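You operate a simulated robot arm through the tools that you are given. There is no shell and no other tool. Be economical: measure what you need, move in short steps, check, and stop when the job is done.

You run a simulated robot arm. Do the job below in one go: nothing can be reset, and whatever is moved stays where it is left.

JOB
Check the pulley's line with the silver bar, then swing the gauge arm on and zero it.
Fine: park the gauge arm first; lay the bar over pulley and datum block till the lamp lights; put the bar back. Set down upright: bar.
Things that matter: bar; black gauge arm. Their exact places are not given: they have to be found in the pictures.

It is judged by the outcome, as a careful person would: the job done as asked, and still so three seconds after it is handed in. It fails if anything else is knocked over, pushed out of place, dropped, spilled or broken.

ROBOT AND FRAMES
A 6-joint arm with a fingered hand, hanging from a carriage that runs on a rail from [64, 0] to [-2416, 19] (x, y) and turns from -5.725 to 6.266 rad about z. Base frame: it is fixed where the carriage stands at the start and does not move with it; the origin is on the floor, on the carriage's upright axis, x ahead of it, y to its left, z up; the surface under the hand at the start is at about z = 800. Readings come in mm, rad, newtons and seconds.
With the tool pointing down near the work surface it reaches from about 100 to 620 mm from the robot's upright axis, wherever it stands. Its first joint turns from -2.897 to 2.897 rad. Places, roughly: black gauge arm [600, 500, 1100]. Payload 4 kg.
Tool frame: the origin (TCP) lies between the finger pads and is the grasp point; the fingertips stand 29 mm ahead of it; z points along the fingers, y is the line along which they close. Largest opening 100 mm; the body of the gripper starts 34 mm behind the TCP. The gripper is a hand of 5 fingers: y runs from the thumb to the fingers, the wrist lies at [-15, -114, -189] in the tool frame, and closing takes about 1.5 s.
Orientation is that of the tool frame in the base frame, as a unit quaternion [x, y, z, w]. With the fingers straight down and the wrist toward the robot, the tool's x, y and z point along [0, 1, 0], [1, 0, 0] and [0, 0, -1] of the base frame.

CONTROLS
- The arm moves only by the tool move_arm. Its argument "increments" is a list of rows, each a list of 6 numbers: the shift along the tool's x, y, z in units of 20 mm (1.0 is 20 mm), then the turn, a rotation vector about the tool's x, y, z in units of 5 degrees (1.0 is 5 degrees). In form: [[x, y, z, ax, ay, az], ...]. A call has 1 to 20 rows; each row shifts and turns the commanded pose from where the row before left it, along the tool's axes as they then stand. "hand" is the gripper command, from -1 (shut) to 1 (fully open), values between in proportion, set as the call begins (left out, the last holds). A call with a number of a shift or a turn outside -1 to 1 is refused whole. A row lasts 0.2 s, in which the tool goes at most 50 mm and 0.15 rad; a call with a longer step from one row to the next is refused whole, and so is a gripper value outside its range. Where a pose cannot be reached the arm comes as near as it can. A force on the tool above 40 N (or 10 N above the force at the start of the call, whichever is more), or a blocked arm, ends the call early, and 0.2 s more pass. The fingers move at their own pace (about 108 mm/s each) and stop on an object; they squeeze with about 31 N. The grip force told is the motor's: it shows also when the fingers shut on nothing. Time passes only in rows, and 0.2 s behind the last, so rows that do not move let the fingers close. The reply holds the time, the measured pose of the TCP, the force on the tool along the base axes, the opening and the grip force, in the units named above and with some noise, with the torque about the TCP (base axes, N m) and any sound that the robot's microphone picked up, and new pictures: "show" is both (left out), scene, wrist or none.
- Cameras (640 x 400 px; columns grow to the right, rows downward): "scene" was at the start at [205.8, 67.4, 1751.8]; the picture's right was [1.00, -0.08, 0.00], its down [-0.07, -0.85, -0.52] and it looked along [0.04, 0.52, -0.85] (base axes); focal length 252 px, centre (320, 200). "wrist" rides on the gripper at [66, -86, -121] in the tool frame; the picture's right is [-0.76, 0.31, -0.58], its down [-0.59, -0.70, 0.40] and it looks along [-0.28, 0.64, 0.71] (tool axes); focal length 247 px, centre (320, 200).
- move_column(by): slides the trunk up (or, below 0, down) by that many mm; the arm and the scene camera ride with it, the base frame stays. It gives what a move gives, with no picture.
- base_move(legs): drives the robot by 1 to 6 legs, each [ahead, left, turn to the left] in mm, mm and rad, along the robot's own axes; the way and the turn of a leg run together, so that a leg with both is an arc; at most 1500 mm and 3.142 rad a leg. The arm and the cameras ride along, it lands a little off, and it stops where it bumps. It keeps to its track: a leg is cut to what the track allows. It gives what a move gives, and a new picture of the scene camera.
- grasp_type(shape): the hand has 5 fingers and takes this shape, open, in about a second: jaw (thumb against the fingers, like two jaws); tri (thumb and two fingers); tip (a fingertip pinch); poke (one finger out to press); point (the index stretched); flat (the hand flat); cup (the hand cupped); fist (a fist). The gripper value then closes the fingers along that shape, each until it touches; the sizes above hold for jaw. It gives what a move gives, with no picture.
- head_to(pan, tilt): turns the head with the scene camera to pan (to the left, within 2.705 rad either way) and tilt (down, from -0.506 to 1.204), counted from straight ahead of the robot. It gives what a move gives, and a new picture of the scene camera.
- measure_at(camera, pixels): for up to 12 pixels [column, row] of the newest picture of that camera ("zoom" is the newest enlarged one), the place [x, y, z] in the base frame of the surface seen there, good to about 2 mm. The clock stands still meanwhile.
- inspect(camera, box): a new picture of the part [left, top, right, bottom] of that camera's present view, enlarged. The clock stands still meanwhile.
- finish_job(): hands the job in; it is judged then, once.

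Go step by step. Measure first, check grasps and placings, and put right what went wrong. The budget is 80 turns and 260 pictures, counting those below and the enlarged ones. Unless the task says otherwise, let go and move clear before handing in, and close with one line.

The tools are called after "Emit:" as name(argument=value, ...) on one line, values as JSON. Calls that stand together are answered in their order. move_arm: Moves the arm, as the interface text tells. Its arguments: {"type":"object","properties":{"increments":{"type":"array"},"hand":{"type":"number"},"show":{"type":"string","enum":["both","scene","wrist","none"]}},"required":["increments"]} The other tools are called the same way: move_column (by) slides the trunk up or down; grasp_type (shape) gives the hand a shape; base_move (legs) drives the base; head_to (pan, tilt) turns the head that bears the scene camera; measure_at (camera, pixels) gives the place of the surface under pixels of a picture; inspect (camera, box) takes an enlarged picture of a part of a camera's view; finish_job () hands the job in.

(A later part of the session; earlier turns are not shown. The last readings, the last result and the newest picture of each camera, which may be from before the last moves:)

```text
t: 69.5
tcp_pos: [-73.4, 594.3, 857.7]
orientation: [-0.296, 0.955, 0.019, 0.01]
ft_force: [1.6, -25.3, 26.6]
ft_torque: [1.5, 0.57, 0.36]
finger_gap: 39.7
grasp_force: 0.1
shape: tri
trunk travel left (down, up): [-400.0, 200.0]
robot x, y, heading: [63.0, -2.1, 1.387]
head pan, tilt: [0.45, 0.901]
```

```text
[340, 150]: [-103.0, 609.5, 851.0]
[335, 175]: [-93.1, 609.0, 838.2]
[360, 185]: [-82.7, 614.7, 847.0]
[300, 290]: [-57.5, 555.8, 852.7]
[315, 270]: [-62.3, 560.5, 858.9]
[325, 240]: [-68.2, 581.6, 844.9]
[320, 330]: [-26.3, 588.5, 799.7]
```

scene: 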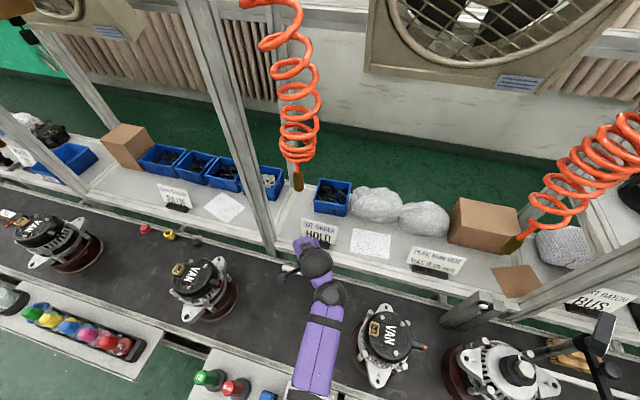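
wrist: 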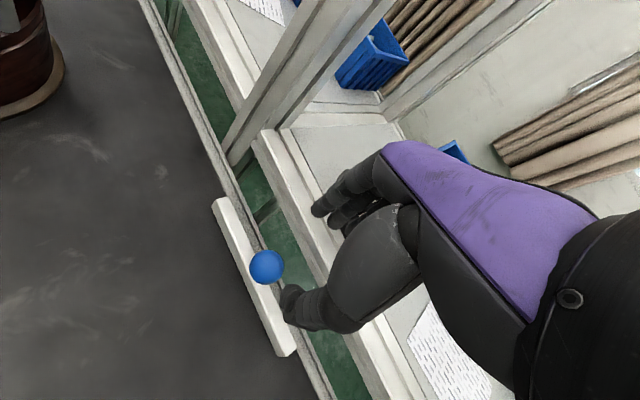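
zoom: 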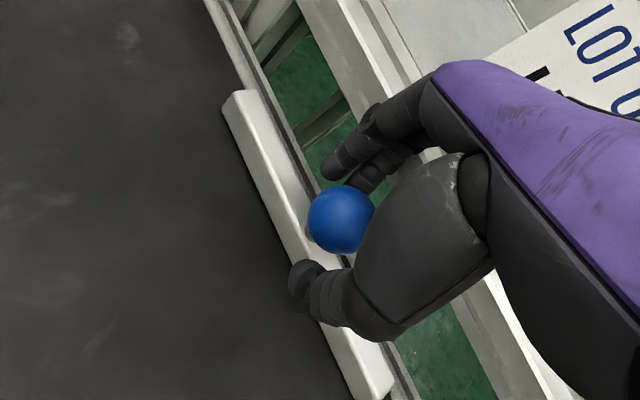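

The thumb and fingers straddle the ball, but something on the hand presses on the shelf edge. I'll ease up 5 mm and close gently, and then check.

Emit:
move_arm(increments=[[0, 0, -0.3, 0, 0, 0], [0, 0, 0, 0, 0, 0]], show="none")

Emit:
move_arm(increments=[[0, 0, 0, 0, 0, 0], [0, 0, 0, 0, 0, 0], [0, 0, 0, 0, 0, 0], [0, 0, 0, 0, 0, 0], [0, 0, 0, 0, 0, 0]], hand=-1, show="none")

Emit:
inspect(camera="wrist", box=[180, 100, 430, 370])

Emit:
inspect(camera="scene", box=[250, 220, 370, 320])

```text
t: 70.1
tcp_pos: [-71.6, 593.5, 861.2]
orientation: [-0.293, 0.956, 0.016, 0.009]
ft_force: [-2.4, -6.7, 0.9]
ft_torque: [0.1, 0.0, 0.2]
finger_gap: 40.8
grasp_force: 0.0
shape: tri
trunk travel left (down, up): [-400.0, 200.0]
robot x, y, heading: [57.9, 1.7, 1.389]
head pan, tilt: [0.45, 0.901]
```

```text
t: 71.3
tcp_pos: [-71.6, 596.0, 862.0]
orientation: [-0.293, 0.956, 0.018, 0.009]
ft_force: [0.3, -0.2, 0.1]
ft_torque: [0.04, 0.01, 0.01]
finger_gap: 23.5
grasp_force: 31.1
shape: tri
trunk travel left (down, up): [-400.0, 200.0]
robot x, y, heading: [60.4, 0.5, 1.389]
head pan, tilt: [0.45, 0.901]
```

```text
1.48 times, centred on (305, 235) of wrist
```

zoom: 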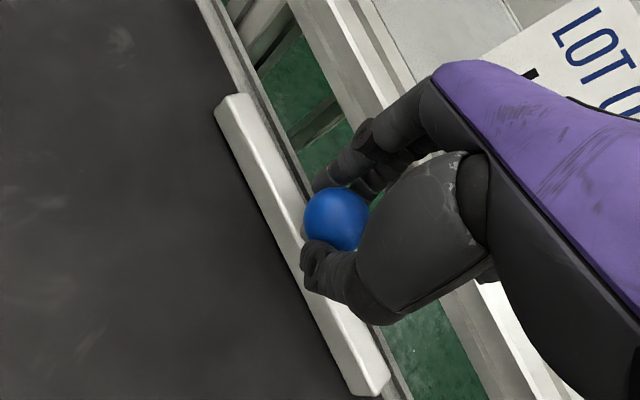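

```text
4.00 times, centred on (310, 270) of scene
```

zoom: 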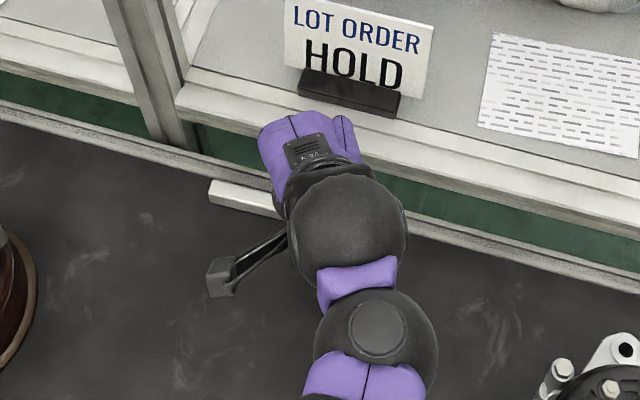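

The grip is firm (31 N, gap 23.5) and the sign is untouched. I'll lift 60 mm and pull slightly away from the shelf to check that the bar comes along.

Emit:
move_arm(increments=[[0, 0, -0.5, 0, 0, 0], [0, 0, -0.8, 0, 0, 0], [0, 0, -1, 0, 0, 0], [0, 0, -1, 0, 0, 0]], show="wrist")

Emit:
inspect(camera="wrist", box=[180, 100, 430, 370])

Emit:
measure_at(camera="zoom", pixels=[[235, 110], [370, 385], [225, 110], [245, 105], [360, 390], [380, 375], [335, 200], [280, 200]])

```text
t: 72.3
tcp_pos: [-72.4, 592.0, 929.0]
orientation: [-0.293, 0.956, 0.018, 0.009]
ft_force: [-1.1, -0.2, -1.4]
ft_torque: [0.0, 0.02, 0.01]
finger_gap: 23.2
grasp_force: 31.4
shape: tri
trunk travel left (down, up): [-400.0, 200.0]
robot x, y, heading: [58.8, -2.4, 1.39]
head pan, tilt: [0.45, 0.901]
```

wrist: 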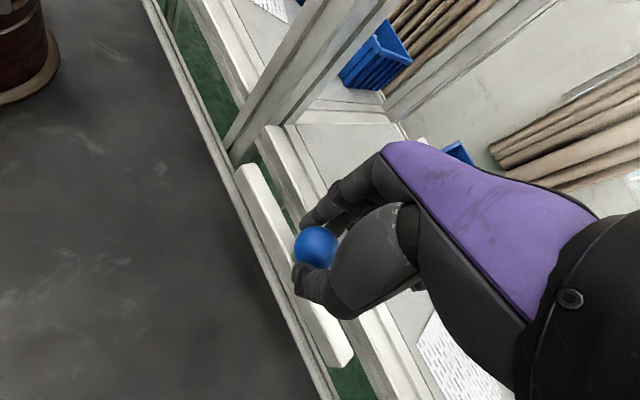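

```text
1.48 times, centred on (305, 235) of wrist
```

zoom: 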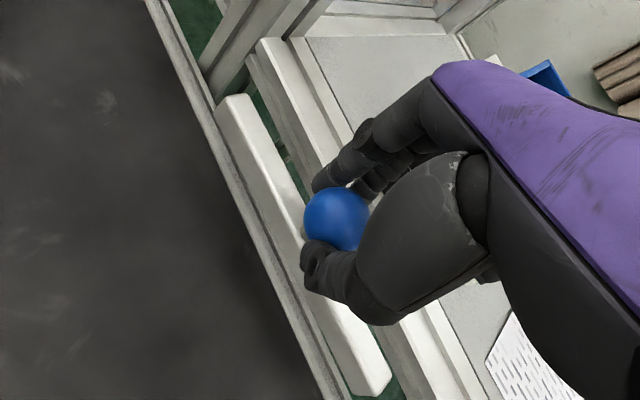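

```text
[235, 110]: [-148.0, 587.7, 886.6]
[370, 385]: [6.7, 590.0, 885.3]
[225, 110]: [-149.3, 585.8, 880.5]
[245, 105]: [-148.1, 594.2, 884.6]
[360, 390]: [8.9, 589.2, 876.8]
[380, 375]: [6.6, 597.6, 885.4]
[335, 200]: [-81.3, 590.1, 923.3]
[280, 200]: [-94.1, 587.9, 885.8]
```

The bar is up, level (886.6/885.3) and centred under the hand; its underside is about 64 mm below the TCP. I'll pull it in toward the robot before raising, to stay clear of the hose.

Emit:
move_arm(increments=[[0.333, -0.5, 0, 0, 0, 0], [0.5, -0.75, 0, 0, 0, 0], [0.5, -0.75, 0, 0, 0, 0], [0.5, -0.75, 0, 0, 0, 0], [0.5, -0.75, 0, 0, 0, 0], [0.5, -0.75, 0, 0, 0, 0], [0.4, -0.6, 0, 0, 0, 0]], show="none")

Emit:
move_column(by=200)

Emit:
inspect(camera="wrist", box=[0, 0, 640, 400])

```text
t: 73.9
tcp_pos: [-71.9, 476.8, 923.2]
orientation: [-0.293, 0.956, 0.017, 0.01]
ft_force: [-0.9, -0.3, -2.7]
ft_torque: [0.01, 0.02, -0.01]
finger_gap: 23.1
grasp_force: 30.8
shape: tri
trunk travel left (down, up): [-400.0, 200.0]
robot x, y, heading: [63.3, -4.0, 1.39]
head pan, tilt: [0.45, 0.901]
```

```text
t: 76.0
tcp_pos: [-72.7, 476.6, 1123.6]
orientation: [-0.294, 0.956, 0.017, 0.009]
ft_force: [0.6, 0.6, -2.0]
ft_torque: [-0.03, -0.03, -0.01]
finger_gap: 23.1
grasp_force: 31.1
shape: tri
trunk travel left (down, up): [-600.0, 0.0]
robot x, y, heading: [59.1, -0.5, 1.393]
head pan, tilt: [0.45, 0.901]
```

```text
1.00 times, centred on (320, 200) of wrist (not enlarged: the box is as wide or as high as the picture)
```

zoom: 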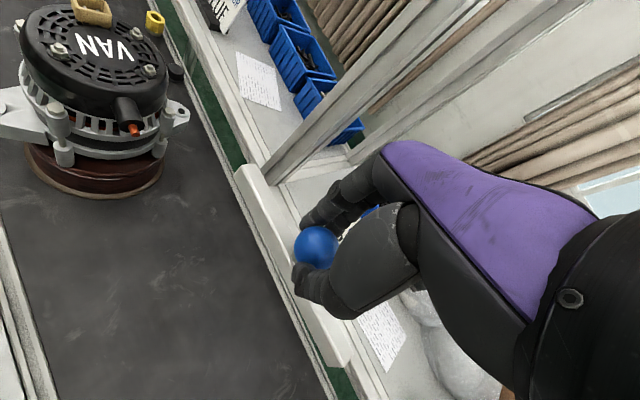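

The bar is held steady at z 1124. I'll try another 35 mm up with the arm for clearance over the nut and columns.

Emit:
move_arm(increments=[[0, 0, -0.9, 0, 0, 0], [0, 0, -0.9, 0, 0, 0]], show="none")

```text
t: 76.6
tcp_pos: [-72.6, 475.5, 1160.3]
orientation: [-0.293, 0.956, 0.017, 0.01]
ft_force: [-0.2, 0.4, -2.5]
ft_torque: [0.05, 0.0, -0.01]
finger_gap: 22.9
grasp_force: 31.3
shape: tri
trunk travel left (down, up): [-600.0, 0.0]
robot x, y, heading: [58.3, 2.6, 1.392]
head pan, tilt: [0.45, 0.901]
```

Emit:
base_move(legs=[[0, 0, -0.93]])

Emit:
head_to(pan=0.5, tilt=0.95)

Emit:
inspect(camera="wrist", box=[0, 0, 640, 400])

```text
t: 79.4
tcp_pos: [358.6, 394.1, 1161.1]
orientation: [0.162, 0.987, 0.012, 0.016]
ft_force: [-1.0, 0.2, -2.1]
ft_torque: [0.02, 0.0, 0.04]
finger_gap: 23.3
grasp_force: 31.2
shape: tri
trunk travel left (down, up): [-600.0, 0.0]
robot x, y, heading: [61.6, -1.2, 0.469]
head pan, tilt: [0.45, 0.901]
```

scene: 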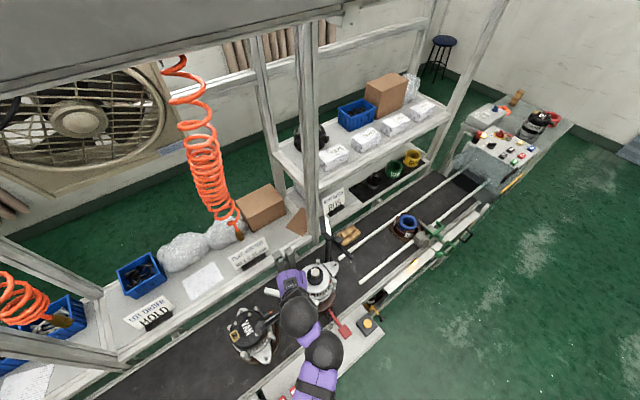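

```text
t: 80.0
tcp_pos: [358.6, 394.6, 1159.9]
orientation: [0.161, 0.987, 0.012, 0.016]
ft_force: [-0.2, 0.1, -0.6]
ft_torque: [0.03, 0.01, -0.02]
finger_gap: 23.1
grasp_force: 31.0
shape: tri
trunk travel left (down, up): [-600.0, 0.0]
robot x, y, heading: [61.7, -3.4, 0.47]
head pan, tilt: [0.499, 0.949]
```

scene: 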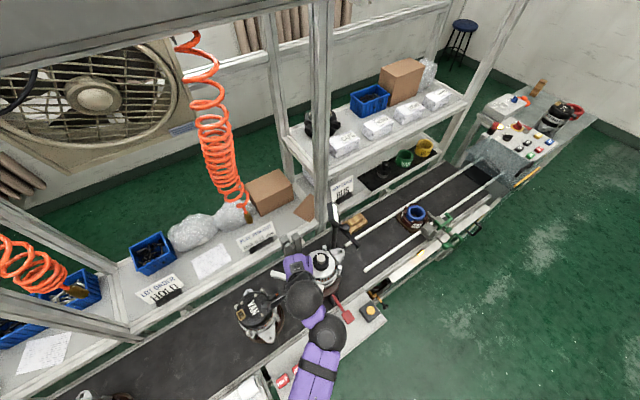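

```text
1.00 times, centred on (320, 200) of wrist (not enlarged: the box is as wide or as high as the picture)
```

zoom: 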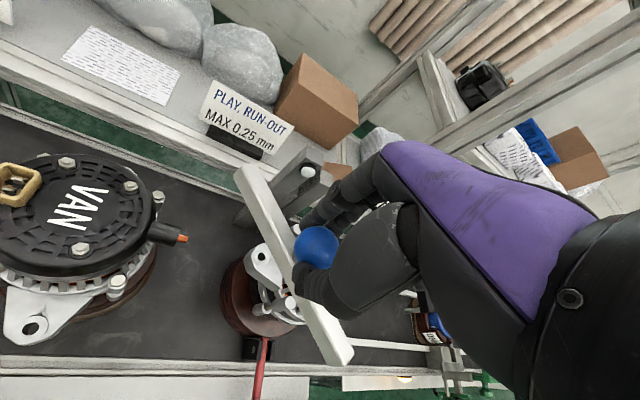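

Now I'll yaw the hand 37.5° so the bar lies along y. I'll keep it high and then measure the bar's direction.

Emit:
move_arm(increments=[[0, 0, 0, 0, 0, 1], [0, 0, 0, 0, 0, 1], [0, 0, 0, 0, 0, 1], [0, 0, 0, 0, 0, 1], [0, 0, 0, 0, 0, 1], [0, 0, 0, 0, 0, 1], [0, 0, 0, 0, 0, 1], [0, 0, 0, 0, 0, 0.5]], show="wrist")

Emit:
measure_at(camera="wrist", pixels=[[245, 178], [340, 352], [270, 230], [330, 335]])

```text
t: 81.8
tcp_pos: [359.0, 394.5, 1161.3]
orientation: [0.471, 0.882, 0.016, 0.012]
ft_force: [-0.7, 0.0, -1.4]
ft_torque: [0.02, 0.03, -0.01]
finger_gap: 22.9
grasp_force: 30.8
shape: tri
trunk travel left (down, up): [-600.0, 0.0]
robot x, y, heading: [60.6, 2.3, 0.473]
head pan, tilt: [0.499, 0.949]
```

wrist: 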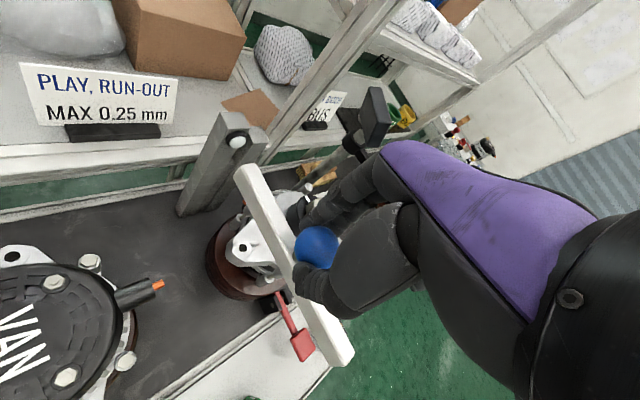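

```text
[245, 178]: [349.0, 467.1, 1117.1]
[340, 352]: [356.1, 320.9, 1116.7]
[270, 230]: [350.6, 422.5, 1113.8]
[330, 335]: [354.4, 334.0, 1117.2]
```

The bar points along about 92.5°. I'll correct by −2.5°, then move it over to (454,484) while still high.

Emit:
move_arm(increments=[[0, 0, 0, 0, 0, 0.5], [0.194, 0.912, 0, 0, 0, 0], [0.194, 0.912, 0, 0, 0, 0], [0.194, 0.912, 0, 0, 0, 0], [0.194, 0.912, 0, 0, 0, 0]], show="none")

Emit:
move_arm(increments=[[0.194, 0.912, 0, 0, 0, 0], [0.194, 0.912, 0, 0, 0, 0], [0.194, 0.912, 0, 0, 0, 0]], show="wrist")

Emit:
inspect(camera="wrist", box=[180, 130, 400, 390])

Emit:
inspect(camera="scene", box=[260, 200, 380, 320])

```text
t: 83.0
tcp_pos: [411.9, 444.1, 1163.8]
orientation: [0.49, 0.871, 0.015, 0.012]
ft_force: [-1.0, -0.3, -2.0]
ft_torque: [0.01, -0.02, 0.0]
finger_gap: 22.8
grasp_force: 31.2
shape: tri
trunk travel left (down, up): [-600.0, 0.0]
robot x, y, heading: [61.8, 0.2, 0.473]
head pan, tilt: [0.499, 0.949]
```

```text
t: 83.8
tcp_pos: [454.6, 482.1, 1166.8]
orientation: [0.49, 0.871, 0.015, 0.011]
ft_force: [0.5, -0.2, -1.2]
ft_torque: [-0.01, -0.01, 0.03]
finger_gap: 22.9
grasp_force: 30.7
shape: tri
trunk travel left (down, up): [-600.0, 0.0]
robot x, y, heading: [60.9, -0.2, 0.473]
head pan, tilt: [0.499, 0.949]
```

wrist: 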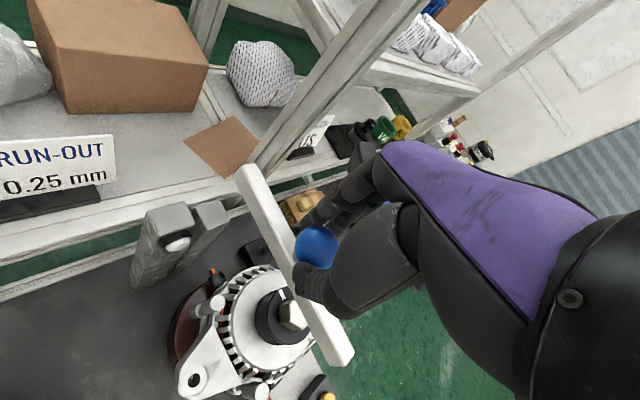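

```text
1.54 times, centred on (290, 260) of wrist
```

zoom: 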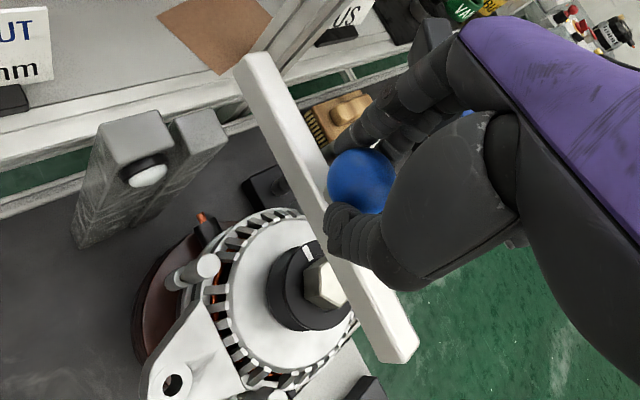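

```text
3.33 times, centred on (320, 260) of scene
```

zoom: 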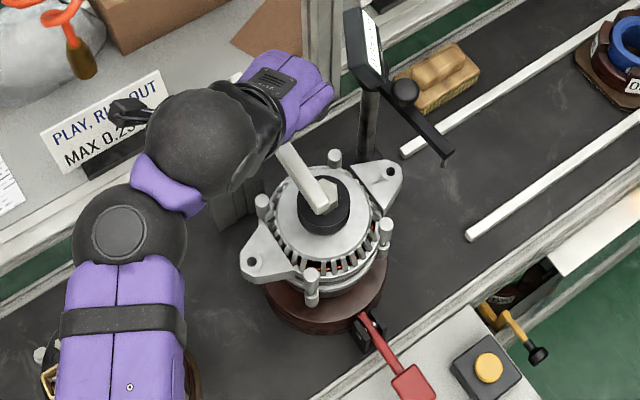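

The gauge arm is parked, well clear. I'll measure the bar, nut and datum column to align before lowering.

Emit:
measure_at(camera="zoom", pixels=[[315, 210], [335, 195], [320, 185], [322, 212], [338, 185], [310, 205], [345, 210], [325, 230], [349, 200], [303, 215]])

Emit:
inspect(camera="wrist", box=[180, 130, 400, 390])

Emit:
measure_at(camera="zoom", pixels=[[240, 70], [385, 350], [262, 60], [410, 340], [175, 120], [215, 115], [190, 145], [222, 135], [320, 290], [308, 270], [285, 290], [290, 320]])

```text
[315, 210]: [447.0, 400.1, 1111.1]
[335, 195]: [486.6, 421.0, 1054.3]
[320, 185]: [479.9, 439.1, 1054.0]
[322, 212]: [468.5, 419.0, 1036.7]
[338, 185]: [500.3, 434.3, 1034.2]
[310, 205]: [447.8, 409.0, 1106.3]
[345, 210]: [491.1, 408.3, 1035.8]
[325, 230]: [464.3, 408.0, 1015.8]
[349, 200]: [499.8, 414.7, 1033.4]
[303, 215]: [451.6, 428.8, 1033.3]
```

```text
1.54 times, centred on (290, 260) of wrist
```

zoom: 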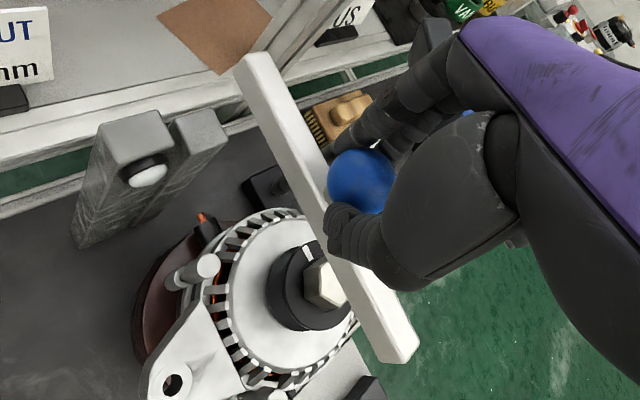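

```text
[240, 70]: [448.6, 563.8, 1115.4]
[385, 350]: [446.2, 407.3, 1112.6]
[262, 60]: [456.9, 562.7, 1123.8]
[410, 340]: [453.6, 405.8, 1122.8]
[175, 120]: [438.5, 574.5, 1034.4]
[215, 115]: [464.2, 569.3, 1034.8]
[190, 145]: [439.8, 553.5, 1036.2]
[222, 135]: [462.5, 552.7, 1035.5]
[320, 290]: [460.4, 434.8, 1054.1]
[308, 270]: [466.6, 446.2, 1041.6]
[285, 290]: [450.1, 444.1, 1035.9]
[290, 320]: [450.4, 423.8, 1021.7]
```

The nut's left vertex is at x≈460 and the bar's left edge is at about 447. I'll check the bar's right edge to see if it would clear the nut.

Emit:
measure_at(camera="zoom", pixels=[[276, 70], [281, 80], [286, 90], [295, 105], [410, 322], [405, 310], [415, 345], [400, 355], [270, 52], [237, 62], [378, 362], [330, 285]])

```text
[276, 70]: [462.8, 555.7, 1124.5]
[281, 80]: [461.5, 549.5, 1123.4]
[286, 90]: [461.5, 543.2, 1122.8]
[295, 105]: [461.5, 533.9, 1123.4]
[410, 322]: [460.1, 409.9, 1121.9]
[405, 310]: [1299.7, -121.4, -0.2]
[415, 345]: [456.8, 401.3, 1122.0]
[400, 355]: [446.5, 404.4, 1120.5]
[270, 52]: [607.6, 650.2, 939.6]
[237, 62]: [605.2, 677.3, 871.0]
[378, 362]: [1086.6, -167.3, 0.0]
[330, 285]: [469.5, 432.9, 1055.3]
```

The bar spans x 446–462, so its right edge would touch the nut at 460. I'll shift it −4 mm in x and +5 mm in y, then lower 55 mm.

Emit:
move_arm(increments=[[0.317, -0.04, 0, 0, 0, 0], [0, 0, 0.7, 0, 0, 0], [0, 0, 0.7, 0, 0, 0], [0, 0, 0.7, 0, 0, 0], [0, 0, 0.65, 0, 0, 0]], show="none")

Emit:
inspect(camera="wrist", box=[180, 130, 400, 390])

Emit:
measure_at(camera="zoom", pixels=[[240, 70], [385, 350], [278, 75], [410, 322], [320, 290], [330, 300], [245, 100], [345, 290], [375, 345], [260, 60]])

```text
t: 85.0
tcp_pos: [451.0, 489.9, 1111.2]
orientation: [0.49, 0.871, 0.016, 0.011]
ft_force: [0.8, 0.0, -1.4]
ft_torque: [0.01, 0.0, 0.0]
finger_gap: 22.8
grasp_force: 31.2
shape: tri
trunk travel left (down, up): [-600.0, 0.0]
robot x, y, heading: [61.7, 0.2, 0.469]
head pan, tilt: [0.499, 0.949]
```

```text
1.54 times, centred on (290, 260) of wrist
```

zoom: 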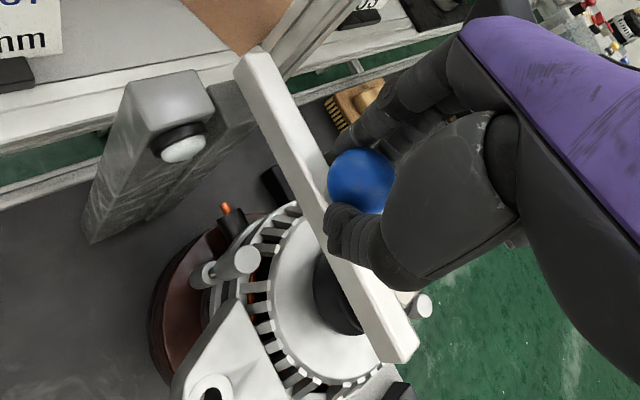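

```text
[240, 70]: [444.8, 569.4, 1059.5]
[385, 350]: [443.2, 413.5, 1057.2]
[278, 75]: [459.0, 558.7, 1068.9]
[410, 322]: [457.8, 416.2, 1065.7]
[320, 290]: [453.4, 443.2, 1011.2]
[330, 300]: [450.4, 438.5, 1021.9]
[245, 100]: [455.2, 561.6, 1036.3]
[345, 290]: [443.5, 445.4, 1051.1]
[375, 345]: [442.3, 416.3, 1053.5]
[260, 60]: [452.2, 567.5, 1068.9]
```

The bar is aligned over the pulley and datum with about 12 mm to go. I'll lower the last bit in small steps.

Emit:
move_arm(increments=[[0.03, -0.04, 0.2, 0, 0, 0], [0, 0, 0.15, 0, 0, 0], [0, 0, 0.15, 0, 0, 0]], show="none")

Emit:
inspect(camera="wrist", box=[180, 130, 400, 390])

```text
t: 85.8
tcp_pos: [451.5, 490.6, 1100.2]
orientation: [0.49, 0.872, 0.016, 0.011]
ft_force: [-0.8, 0.6, -1.5]
ft_torque: [-0.02, -0.01, -0.04]
finger_gap: 23.1
grasp_force: 30.8
shape: tri
trunk travel left (down, up): [-600.0, 0.0]
robot x, y, heading: [60.7, -0.0, 0.47]
head pan, tilt: [0.499, 0.949]
```

```text
1.54 times, centred on (290, 260) of wrist
```

zoom: 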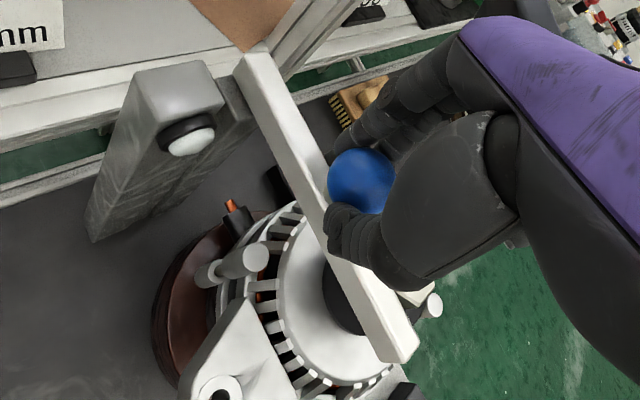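

No contact yet, since the force is unchanged. I'll keep lowering in 2–3 mm steps.

Emit:
move_arm(increments=[[0, 0, 0.12, 0, 0, 0], [0, 0, 0.12, 0, 0, 0]], show="none")

Emit:
inspect(camera="wrist", box=[180, 130, 400, 390])

Emit:
measure_at(camera="zoom", pixels=[[278, 75], [410, 322], [260, 60], [400, 340], [240, 75], [385, 355], [425, 300], [405, 292]])

```text
t: 86.4
tcp_pos: [451.5, 491.3, 1098.0]
orientation: [0.489, 0.872, 0.017, 0.01]
ft_force: [-2.7, -2.3, 7.8]
ft_torque: [0.0, 0.02, 0.0]
finger_gap: 23.1
grasp_force: 31.1
shape: tri
trunk travel left (down, up): [-600.0, 0.0]
robot x, y, heading: [60.6, 0.3, 0.472]
head pan, tilt: [0.499, 0.949]
```

```text
1.54 times, centred on (290, 260) of wrist
```

zoom: 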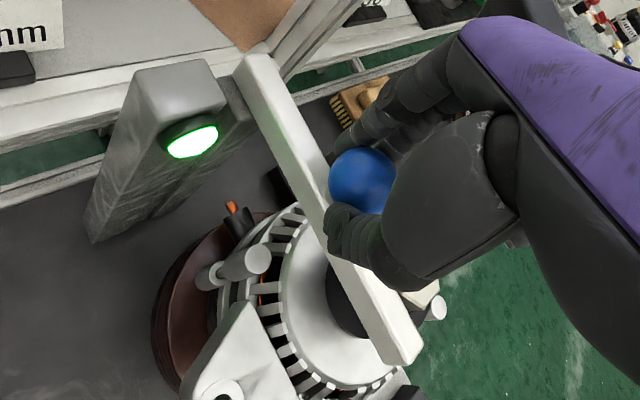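

```text
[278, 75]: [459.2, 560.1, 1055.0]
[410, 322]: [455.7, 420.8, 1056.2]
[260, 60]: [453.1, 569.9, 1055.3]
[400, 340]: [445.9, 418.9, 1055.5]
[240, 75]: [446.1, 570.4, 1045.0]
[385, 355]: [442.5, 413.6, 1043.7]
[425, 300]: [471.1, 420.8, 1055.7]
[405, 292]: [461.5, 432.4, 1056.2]
```

The lamp is lit green. I'll hold it about a second, then lift straight up 65 mm.

Emit:
move_arm(increments=[[0, 0, 0, 0, 0, 0], [0, 0, 0, 0, 0, 0], [0, 0, 0, 0, 0, 0], [0, 0, 0, 0, 0, 0], [0, 0, 0, 0, 0, 0]], show="wrist")

Emit:
move_arm(increments=[[0, 0, -0.3, 0, 0, 0], [0, 0, -0.7, 0, 0, 0], [0, 0, -0.8, 0, 0, 0], [0, 0, -0.8, 0, 0, 0], [0, 0, -0.6, 0, 0, 0]], show="wrist")

```text
t: 87.6
tcp_pos: [452.2, 491.7, 1097.4]
orientation: [0.49, 0.872, 0.018, 0.012]
ft_force: [-1.6, -0.7, 12.5]
ft_torque: [0.03, -0.07, -0.02]
finger_gap: 23.5
grasp_force: 31.5
shape: tri
trunk travel left (down, up): [-600.0, 0.0]
robot x, y, heading: [61.0, -2.2, 0.473]
head pan, tilt: [0.499, 0.949]
```

wrist: 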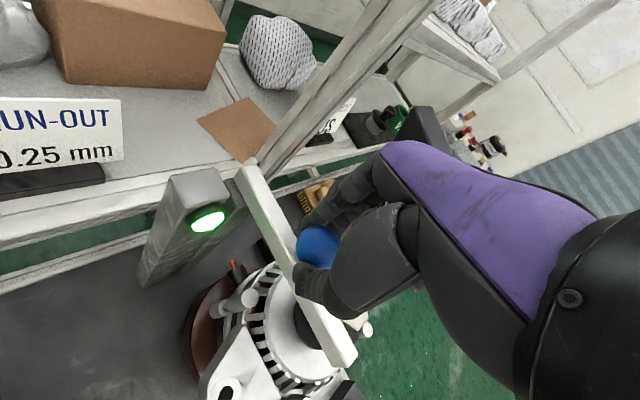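

```text
t: 88.8
tcp_pos: [448.2, 489.0, 1160.8]
orientation: [0.49, 0.871, 0.016, 0.011]
ft_force: [0.2, -0.2, -2.0]
ft_torque: [0.0, 0.0, 0.0]
finger_gap: 23.4
grasp_force: 31.8
shape: tri
trunk travel left (down, up): [-600.0, 0.0]
robot x, y, heading: [62.0, 0.3, 0.471]
head pan, tilt: [0.499, 0.949]
```

wrist: 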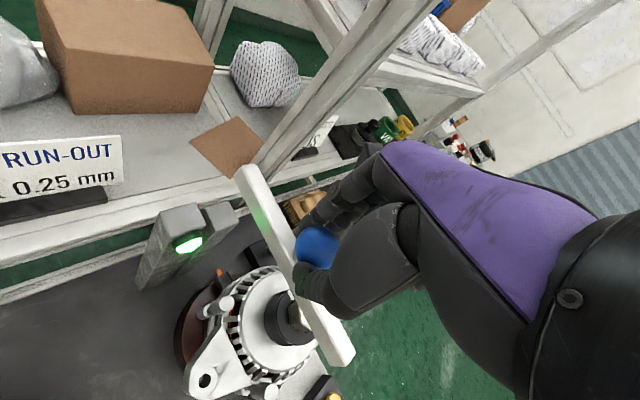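

The lamp stays latched green. Now I'll retrace to put the bar back: pull in and undo the yaw.

Emit:
move_arm(increments=[[-0.247, -0.9, 0, 0, 0, 0], [-0.247, -0.9, 0, 0, 0, 0], [-0.247, -0.9, 0, 0, 0, 0], [-0.247, -0.9, 0, 0, 0, 0], [-0.247, -0.9, 0, 0, 0, 0], [-0.247, -0.9, 0, 0, 0, 0], [-0.247, -0.9, 0, 0, 0, 0], [0, 0, 0, 0, 0, -1], [0, 0, 0, 0, 0, -1], [0, 0, 0, 0, 0, -1], [0, 0, 0, 0, 0, -1], [0, 0, 0, 0, 0, -1], [0, 0, 0, 0, 0, -1], [0, 0, 0, 0, 0, -1], [0, 0, 0, 0, 0, -1]], show="none")

Emit:
base_move(legs=[[0, 0, 0.922]])

```text
t: 92.0
tcp_pos: [358.2, 393.1, 1153.5]
orientation: [0.161, 0.987, 0.012, 0.016]
ft_force: [-0.3, 0.1, -2.3]
ft_torque: [0.03, 0.01, -0.01]
finger_gap: 23.3
grasp_force: 30.7
shape: tri
trunk travel left (down, up): [-600.0, 0.0]
robot x, y, heading: [60.6, -3.2, 0.479]
head pan, tilt: [0.499, 0.949]
```

```text
t: 94.8
tcp_pos: [-78.9, 472.8, 1154.2]
orientation: [-0.299, 0.954, 0.018, 0.009]
ft_force: [0.7, 0.4, -1.7]
ft_torque: [0.01, 0.0, 0.0]
finger_gap: 23.4
grasp_force: 31.1
shape: tri
trunk travel left (down, up): [-600.0, 0.0]
robot x, y, heading: [64.9, 2.7, 1.4]
head pan, tilt: [0.499, 0.949]
```

scene: 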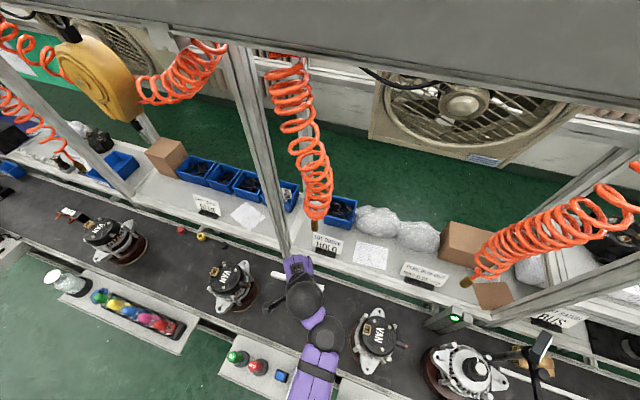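

Good. I'll lower the trunk 200 mm, then carry the bar back out over its original place at safe height.

Emit:
move_column(by=-200)

Emit:
move_arm(increments=[[-0.52, 0.688, 0, 0, 0, 0.14], [-0.52, 0.688, 0, 0, 0, 0], [-0.52, 0.688, 0, 0, 0, 0], [-0.52, 0.688, 0, 0, 0, 0], [-0.52, 0.688, 0, 0, 0, 0], [-0.52, 0.688, 0, 0, 0, 0], [-0.52, 0.688, 0, 0, 0, 0], [0, 0, 0.9, 0, 0, 0]], show="wrist")

Emit:
inspect(camera="wrist", box=[180, 100, 430, 370])

Emit:
measure_at(camera="zoom", pixels=[[235, 110], [370, 385], [245, 105], [380, 375], [280, 200]])

```text
t: 97.0
tcp_pos: [-77.8, 473.2, 954.7]
orientation: [-0.298, 0.954, 0.017, 0.009]
ft_force: [-0.5, -1.1, -2.5]
ft_torque: [0.0, 0.0, 0.05]
finger_gap: 23.1
grasp_force: 30.9
shape: tri
trunk travel left (down, up): [-400.0, 200.0]
robot x, y, heading: [62.1, -3.7, 1.403]
head pan, tilt: [0.499, 0.949]
```

```text
t: 98.8
tcp_pos: [-71.7, 595.5, 939.9]
orientation: [-0.292, 0.956, 0.018, 0.009]
ft_force: [0.4, 0.1, -1.4]
ft_torque: [-0.02, 0.01, 0.0]
finger_gap: 23.2
grasp_force: 31.2
shape: tri
trunk travel left (down, up): [-400.0, 200.0]
robot x, y, heading: [58.7, 2.5, 1.401]
head pan, tilt: [0.499, 0.949]
```

wrist: 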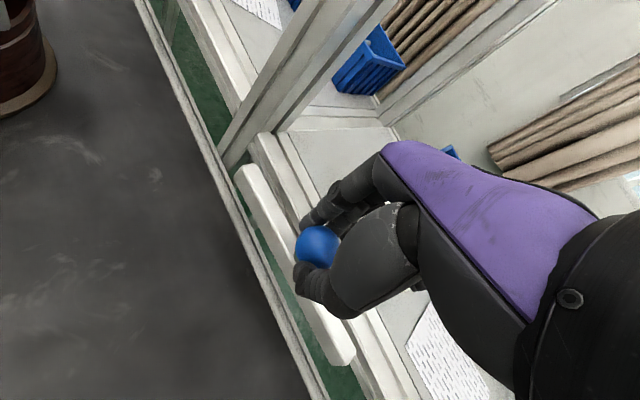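

```text
1.48 times, centred on (305, 235) of wrist
```

zoom: 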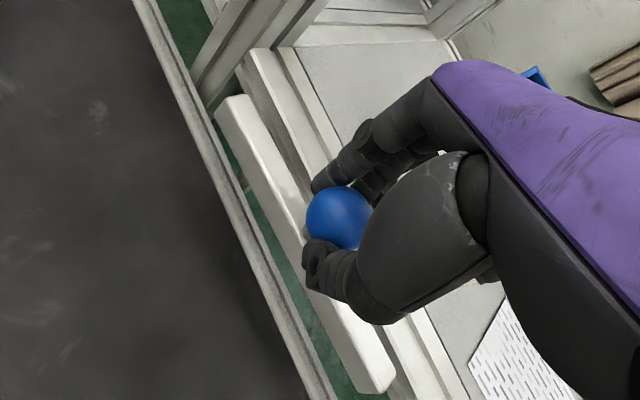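

```text
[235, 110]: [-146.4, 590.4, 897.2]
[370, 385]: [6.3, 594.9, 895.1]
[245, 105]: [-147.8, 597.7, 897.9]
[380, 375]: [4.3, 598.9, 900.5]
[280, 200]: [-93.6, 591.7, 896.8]
```

The bar is over its place, within about 2 mm and 1°. I'll trim that and lower 76 mm to set it down.

Emit:
move_arm(increments=[[0.04, -0.06, 0.8, 0, 0, 0.2], [0, 0, 0.9, 0, 0, 0], [0, 0, 0.9, 0, 0, 0], [0, 0, 0.6, 0, 0, 0], [0, 0, 0.3, 0, 0, 0], [0, 0, 0.2, 0, 0, 0]], show="none")

Emit:
inspect(camera="wrist", box=[180, 100, 430, 370])

Emit:
measure_at(camera="zoom", pixels=[[235, 110], [370, 385], [245, 105], [380, 375], [280, 200]])

```text
t: 100.2
tcp_pos: [-70.7, 596.4, 867.0]
orientation: [-0.285, 0.958, 0.017, 0.009]
ft_force: [0.4, 0.1, -0.7]
ft_torque: [0.02, 0.02, -0.01]
finger_gap: 23.0
grasp_force: 30.9
shape: tri
trunk travel left (down, up): [-400.0, 200.0]
robot x, y, heading: [58.9, -4.7, 1.404]
head pan, tilt: [0.499, 0.949]
```

```text
1.48 times, centred on (305, 235) of wrist
```

zoom: 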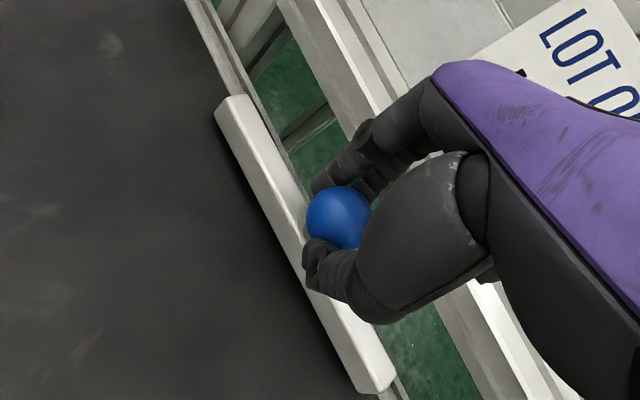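

```text
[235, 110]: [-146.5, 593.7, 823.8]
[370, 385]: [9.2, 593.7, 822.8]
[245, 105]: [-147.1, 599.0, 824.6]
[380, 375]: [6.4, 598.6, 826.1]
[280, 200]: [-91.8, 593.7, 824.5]
```

About 4.5 mm remain and the bar is parallel to the edge. I'll lower the rest, then check contact.

Emit:
move_arm(increments=[[0.05, -0.08, 0.15, 0, 0, 0], [0, 0, 0.1, 0, 0, 0], [0, 0, 0, 0, 0, 0]], show="none")

```text
t: 101.0
tcp_pos: [-71.4, 594.5, 862.3]
orientation: [-0.285, 0.958, 0.018, 0.009]
ft_force: [1.1, -1.2, 0.9]
ft_torque: [0.08, 0.07, 0.0]
finger_gap: 23.3
grasp_force: 30.6
shape: tri
trunk travel left (down, up): [-400.0, 200.0]
robot x, y, heading: [62.4, -1.0, 1.403]
head pan, tilt: [0.499, 0.949]
```

It has touched down, at the same height as at pick-up. I'll open to 42 mm, wait, and lift.

Emit:
move_arm(increments=[[0, 0, 0, 0, 0, 0], [0, 0, 0, 0, 0, 0], [0, 0, 0, 0, 0, 0], [0, 0, -0.5, 0, 0, 0], [0, 0, -1, 0, 0, 0], [0, 0, -1, 0, 0, 0], [0, 0, -1, 0, 0, 0], [0.3, -0.5, -0.7, 0, 0, 0], [0.5, -0.75, 0, 0, 0, 0], [0.5, -0.75, 0, 0, 0, 0], [0.5, -0.75, 0, 0, 0, 0], [0.5, -0.75, 0, 0, 0, 0]], hand=-0.16, show="wrist")

Emit:
measure_at(camera="wrist", pixels=[[278, 118], [300, 150], [330, 220], [260, 120]])

```text
t: 103.6
tcp_pos: [-72.6, 507.0, 942.7]
orientation: [-0.285, 0.958, 0.019, 0.009]
ft_force: [-0.3, -0.2, 0.4]
ft_torque: [-0.02, 0.0, -0.02]
finger_gap: 41.9
grasp_force: 0.1
shape: tri
trunk travel left (down, up): [-400.0, 200.0]
robot x, y, heading: [62.9, -0.3, 1.406]
head pan, tilt: [0.499, 0.949]
```

wrist: 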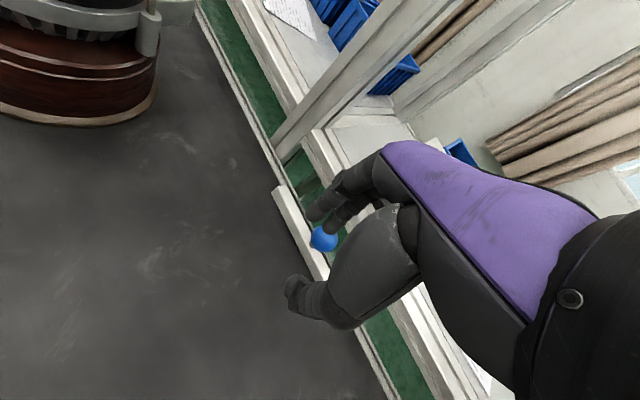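

```text
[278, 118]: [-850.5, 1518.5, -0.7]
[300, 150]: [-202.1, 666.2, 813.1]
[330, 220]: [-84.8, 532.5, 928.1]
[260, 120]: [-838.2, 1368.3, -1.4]
```

The bar stands back in its place. Next I'll pull in, switch to the poke shape, pitch the finger outward 45°, and raise the trunk.

Emit:
grasp_type(shape="poke")

Emit:
move_arm(increments=[[0.5, -0.75, 0, 0, 0, 0], [0.5, -0.75, 0, 0, 0, 0], [0, 0, 0, -1, 0, 0], [0, 0, 0, -1, 0, 0], [0, 0, 0, -1, 0, 0], [0, 0, 0, -1, 0, 0], [0, 0, 0, -1, 0, 0], [0, 0, 0, -1, 0, 0], [0, 0, 0, -1, 0, 0], [0, 0, 0, -1, 0, 0], [0, 0, 0, -1, 0, 0]], show="scene")

Emit:
inspect(camera="scene", box=[240, 230, 360, 330])

```text
t: 104.5
tcp_pos: [-71.7, 507.8, 940.9]
orientation: [-0.285, 0.958, 0.018, 0.009]
ft_force: [0.1, -0.5, 0.4]
ft_torque: [0.0, 0.01, -0.02]
finger_gap: 0.1
grasp_force: 0.1
shape: poke
trunk travel left (down, up): [-400.0, 200.0]
robot x, y, heading: [61.5, -1.1, 1.407]
head pan, tilt: [0.499, 0.949]
```

```text
t: 106.9
tcp_pos: [-72.6, 472.2, 941.4]
orientation: [-0.266, 0.879, 0.383, -0.1]
ft_force: [-1.0, -0.8, -1.0]
ft_torque: [-0.01, 0.0, -0.01]
finger_gap: 0.1
grasp_force: 0.0
shape: poke
trunk travel left (down, up): [-400.0, 200.0]
robot x, y, heading: [63.0, -0.2, 1.408]
head pan, tilt: [0.499, 0.949]
```

scene: 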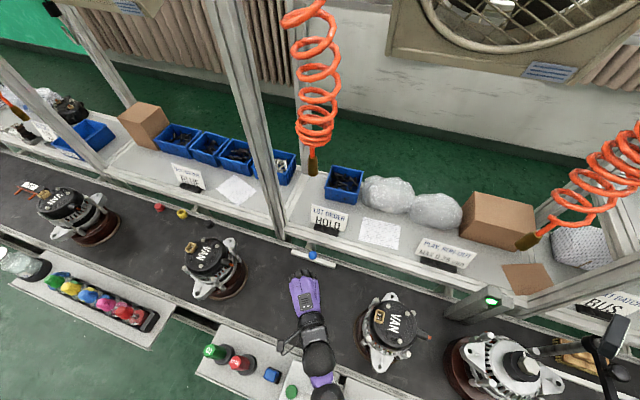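

```text
4.00 times, centred on (300, 280) of scene
```

zoom: 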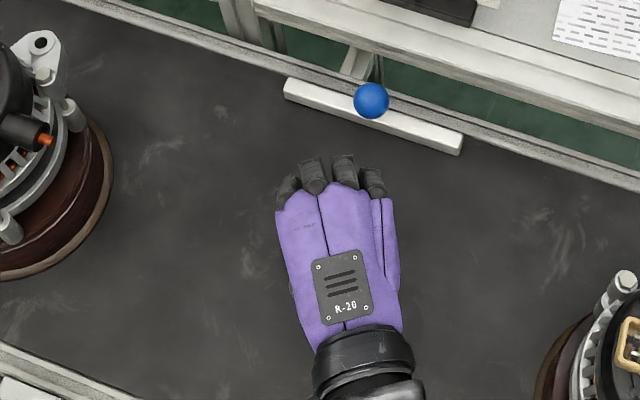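

The bar is upright in place, and the lamp is still green at (493,300). I'll raise the trunk and turn back toward the gauge.

Emit:
measure_at(camera="zoom", pixels=[[290, 90], [458, 142], [371, 95]])

Emit:
move_column(by=200)

Emit:
base_move(legs=[[0, 0, -1.408]])

Emit:
head_to(pan=0.8, tilt=0.9)

Emit:
inspect(camera="scene", box=[240, 160, 400, 320])

```text
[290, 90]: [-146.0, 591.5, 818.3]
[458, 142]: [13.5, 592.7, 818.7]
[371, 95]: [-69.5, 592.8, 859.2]
```

```text
t: 109.1
tcp_pos: [-73.9, 471.6, 1141.1]
orientation: [-0.266, 0.879, 0.383, -0.1]
ft_force: [-0.9, -0.3, 0.2]
ft_torque: [-0.02, 0.04, -0.02]
finger_gap: 0.0
grasp_force: 0.0
shape: poke
trunk travel left (down, up): [-600.0, 0.0]
robot x, y, heading: [61.9, -1.3, 1.406]
head pan, tilt: [0.499, 0.949]
```

```text
t: 112.9
tcp_pos: [507.4, 205.2, 1141.0]
orientation: [0.37, 0.841, 0.355, 0.173]
ft_force: [1.1, 0.7, 0.0]
ft_torque: [0.0, -0.02, 0.04]
finger_gap: 0.1
grasp_force: 0.0
shape: poke
trunk travel left (down, up): [-600.0, 0.0]
robot x, y, heading: [62.2, -0.0, -0.015]
head pan, tilt: [0.499, 0.949]
```

scene: 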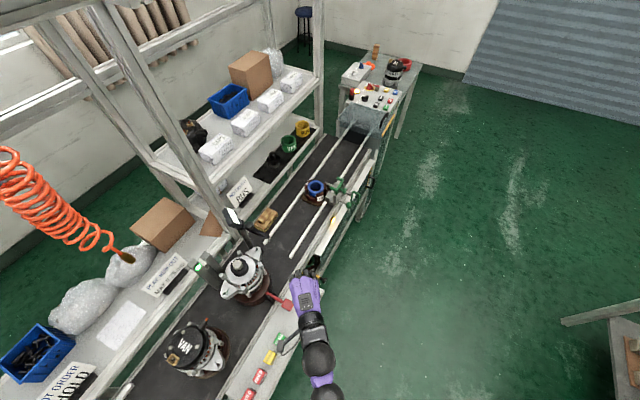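

```text
t: 113.7
tcp_pos: [506.8, 205.2, 1141.5]
orientation: [0.37, 0.84, 0.357, 0.174]
ft_force: [1.0, 0.1, -0.8]
ft_torque: [0.01, 0.02, 0.01]
finger_gap: 0.0
grasp_force: 0.0
shape: poke
trunk travel left (down, up): [-600.0, 0.0]
robot x, y, heading: [59.2, 0.2, -0.016]
head pan, tilt: [0.799, 0.901]
```

scene: 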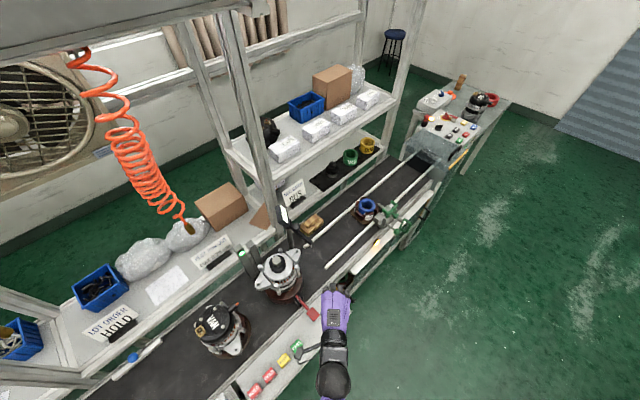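

```text
2.50 times, centred on (320, 240) of scene
```

zoom: 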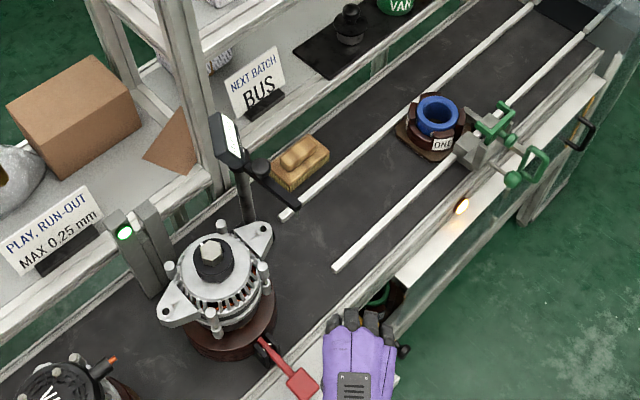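

The view of the parked arm is clear. I'll measure it from a closer zoom.

Emit:
inspect(camera="scene", box=[280, 195, 330, 255])

Emit:
measure_at(camera="zoom", pixels=[[245, 215], [235, 205], [310, 290], [320, 305], [330, 318], [290, 270], [265, 245], [155, 150], [195, 250], [345, 325], [320, 290]])

```text
6.67 times, centred on (305, 225) of scene
```

zoom: 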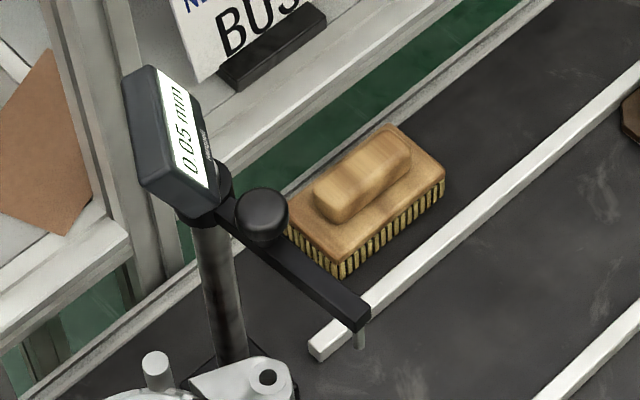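

```text
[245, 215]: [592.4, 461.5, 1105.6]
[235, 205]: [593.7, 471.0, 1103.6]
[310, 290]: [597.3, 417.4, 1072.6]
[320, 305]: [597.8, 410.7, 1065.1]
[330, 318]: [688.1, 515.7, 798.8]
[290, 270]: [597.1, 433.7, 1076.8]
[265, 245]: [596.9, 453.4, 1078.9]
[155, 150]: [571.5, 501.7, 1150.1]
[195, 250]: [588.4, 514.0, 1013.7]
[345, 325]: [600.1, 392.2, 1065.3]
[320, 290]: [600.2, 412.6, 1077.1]
```

The parked arm lies along x≈597–613, from the pivot to its tip at y≈385. I'll lower the trunk 100 mm for more horizontal reach, then stage the finger on the arm's +x side.

Emit:
move_column(by=-100)

Emit:
move_arm(increments=[[0.053, 0.889, 0.349, 0, 0, 0], [0.053, 0.889, 0.349, 0, 0, 0], [0.053, 0.889, 0.349, 0, 0, 0], [0.053, 0.889, 0.349, 0, 0, 0], [0.053, 0.889, 0.349, 0, 0, 0], [0.053, 0.889, 0.349, 0, 0, 0], [0.053, 0.889, 0.349, 0, 0, 0], [0.053, 0.889, 0.349, 0, 0, 0], [0.053, 0.889, 0.349, 0, 0, 0], [0.053, 0.889, 0.349, 0, 0, 0], [0.053, 0.889, 0.349, 0, 0, 0]], show="wrist")

Emit:
inspect(camera="scene", box=[230, 150, 390, 310])

```text
t: 115.1
tcp_pos: [508.4, 203.9, 1041.7]
orientation: [0.371, 0.84, 0.356, 0.173]
ft_force: [0.7, 0.2, -0.3]
ft_torque: [0.05, 0.02, 0.05]
finger_gap: 0.1
grasp_force: 0.0
shape: poke
trunk travel left (down, up): [-500.0, 100.0]
robot x, y, heading: [60.1, -1.9, -0.013]
head pan, tilt: [0.799, 0.901]
```

```text
t: 117.5
tcp_pos: [639.9, 343.8, 1130.4]
orientation: [0.37, 0.841, 0.355, 0.173]
ft_force: [0.5, -0.8, 0.6]
ft_torque: [0.01, -0.01, 0.02]
finger_gap: 0.1
grasp_force: 0.1
shape: poke
trunk travel left (down, up): [-500.0, 100.0]
robot x, y, heading: [61.0, 1.4, -0.015]
head pan, tilt: [0.799, 0.901]
```

wrist: 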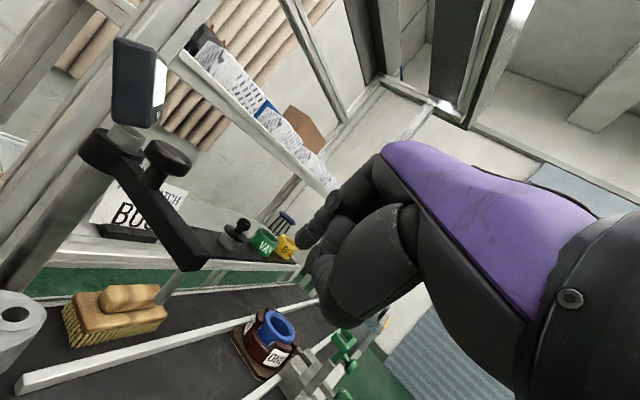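

```text
2.50 times, centred on (310, 230) of scene
```

zoom: 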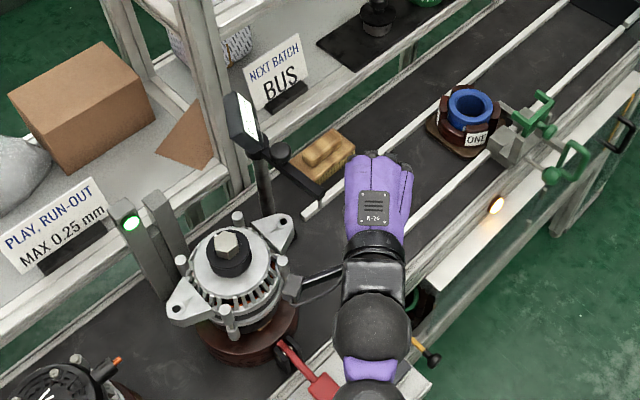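

The hand is staged to the right of the arm. I'll measure the fingertip against the arm.

Emit:
measure_at(camera="wrist", pixels=[[303, 240], [306, 232], [200, 255], [192, 268], [175, 225], [170, 152], [160, 160], [210, 258], [325, 262], [335, 310]])

```text
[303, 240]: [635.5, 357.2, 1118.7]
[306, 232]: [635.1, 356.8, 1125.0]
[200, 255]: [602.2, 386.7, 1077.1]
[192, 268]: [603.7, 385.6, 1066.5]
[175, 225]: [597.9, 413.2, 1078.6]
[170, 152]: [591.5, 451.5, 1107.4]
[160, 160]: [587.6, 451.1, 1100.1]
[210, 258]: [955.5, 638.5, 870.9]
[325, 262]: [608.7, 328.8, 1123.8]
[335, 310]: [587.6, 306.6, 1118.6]
```

At 45° pitch the curled fingers would ride too low over the arm. I'll go back to 30° pitch, which worked before, and shift to beside the arm while still above it.

Emit:
move_arm(increments=[[0, 0, 0, 1, 0, 0], [0, 0, 0, 1, 0, 0], [0, 0, 0, 1, 0, 0], [0.875, 0.65, 0.375, 0, 0, 0], [0.875, 0.65, 0.375, 0, 0, 0]], show="wrist")

Emit:
measure_at(camera="wrist", pixels=[[303, 240], [306, 232], [325, 262], [335, 310]])

```text
t: 118.7
tcp_pos: [638.6, 388.5, 1131.7]
orientation: [0.389, 0.88, 0.243, 0.123]
ft_force: [0.5, -0.6, -0.6]
ft_torque: [-0.01, 0.01, 0.04]
finger_gap: 0.2
grasp_force: 0.1
shape: poke
trunk travel left (down, up): [-500.0, 100.0]
robot x, y, heading: [60.9, -1.6, -0.012]
head pan, tilt: [0.799, 0.901]
```

wrist: 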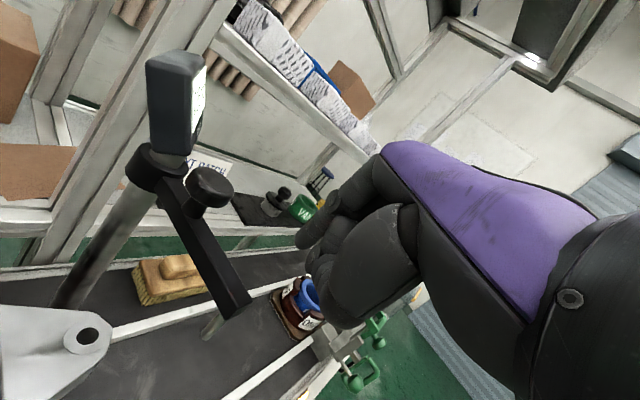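

```text
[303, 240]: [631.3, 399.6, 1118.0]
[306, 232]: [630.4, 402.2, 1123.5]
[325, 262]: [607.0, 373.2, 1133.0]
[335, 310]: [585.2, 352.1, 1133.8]
```

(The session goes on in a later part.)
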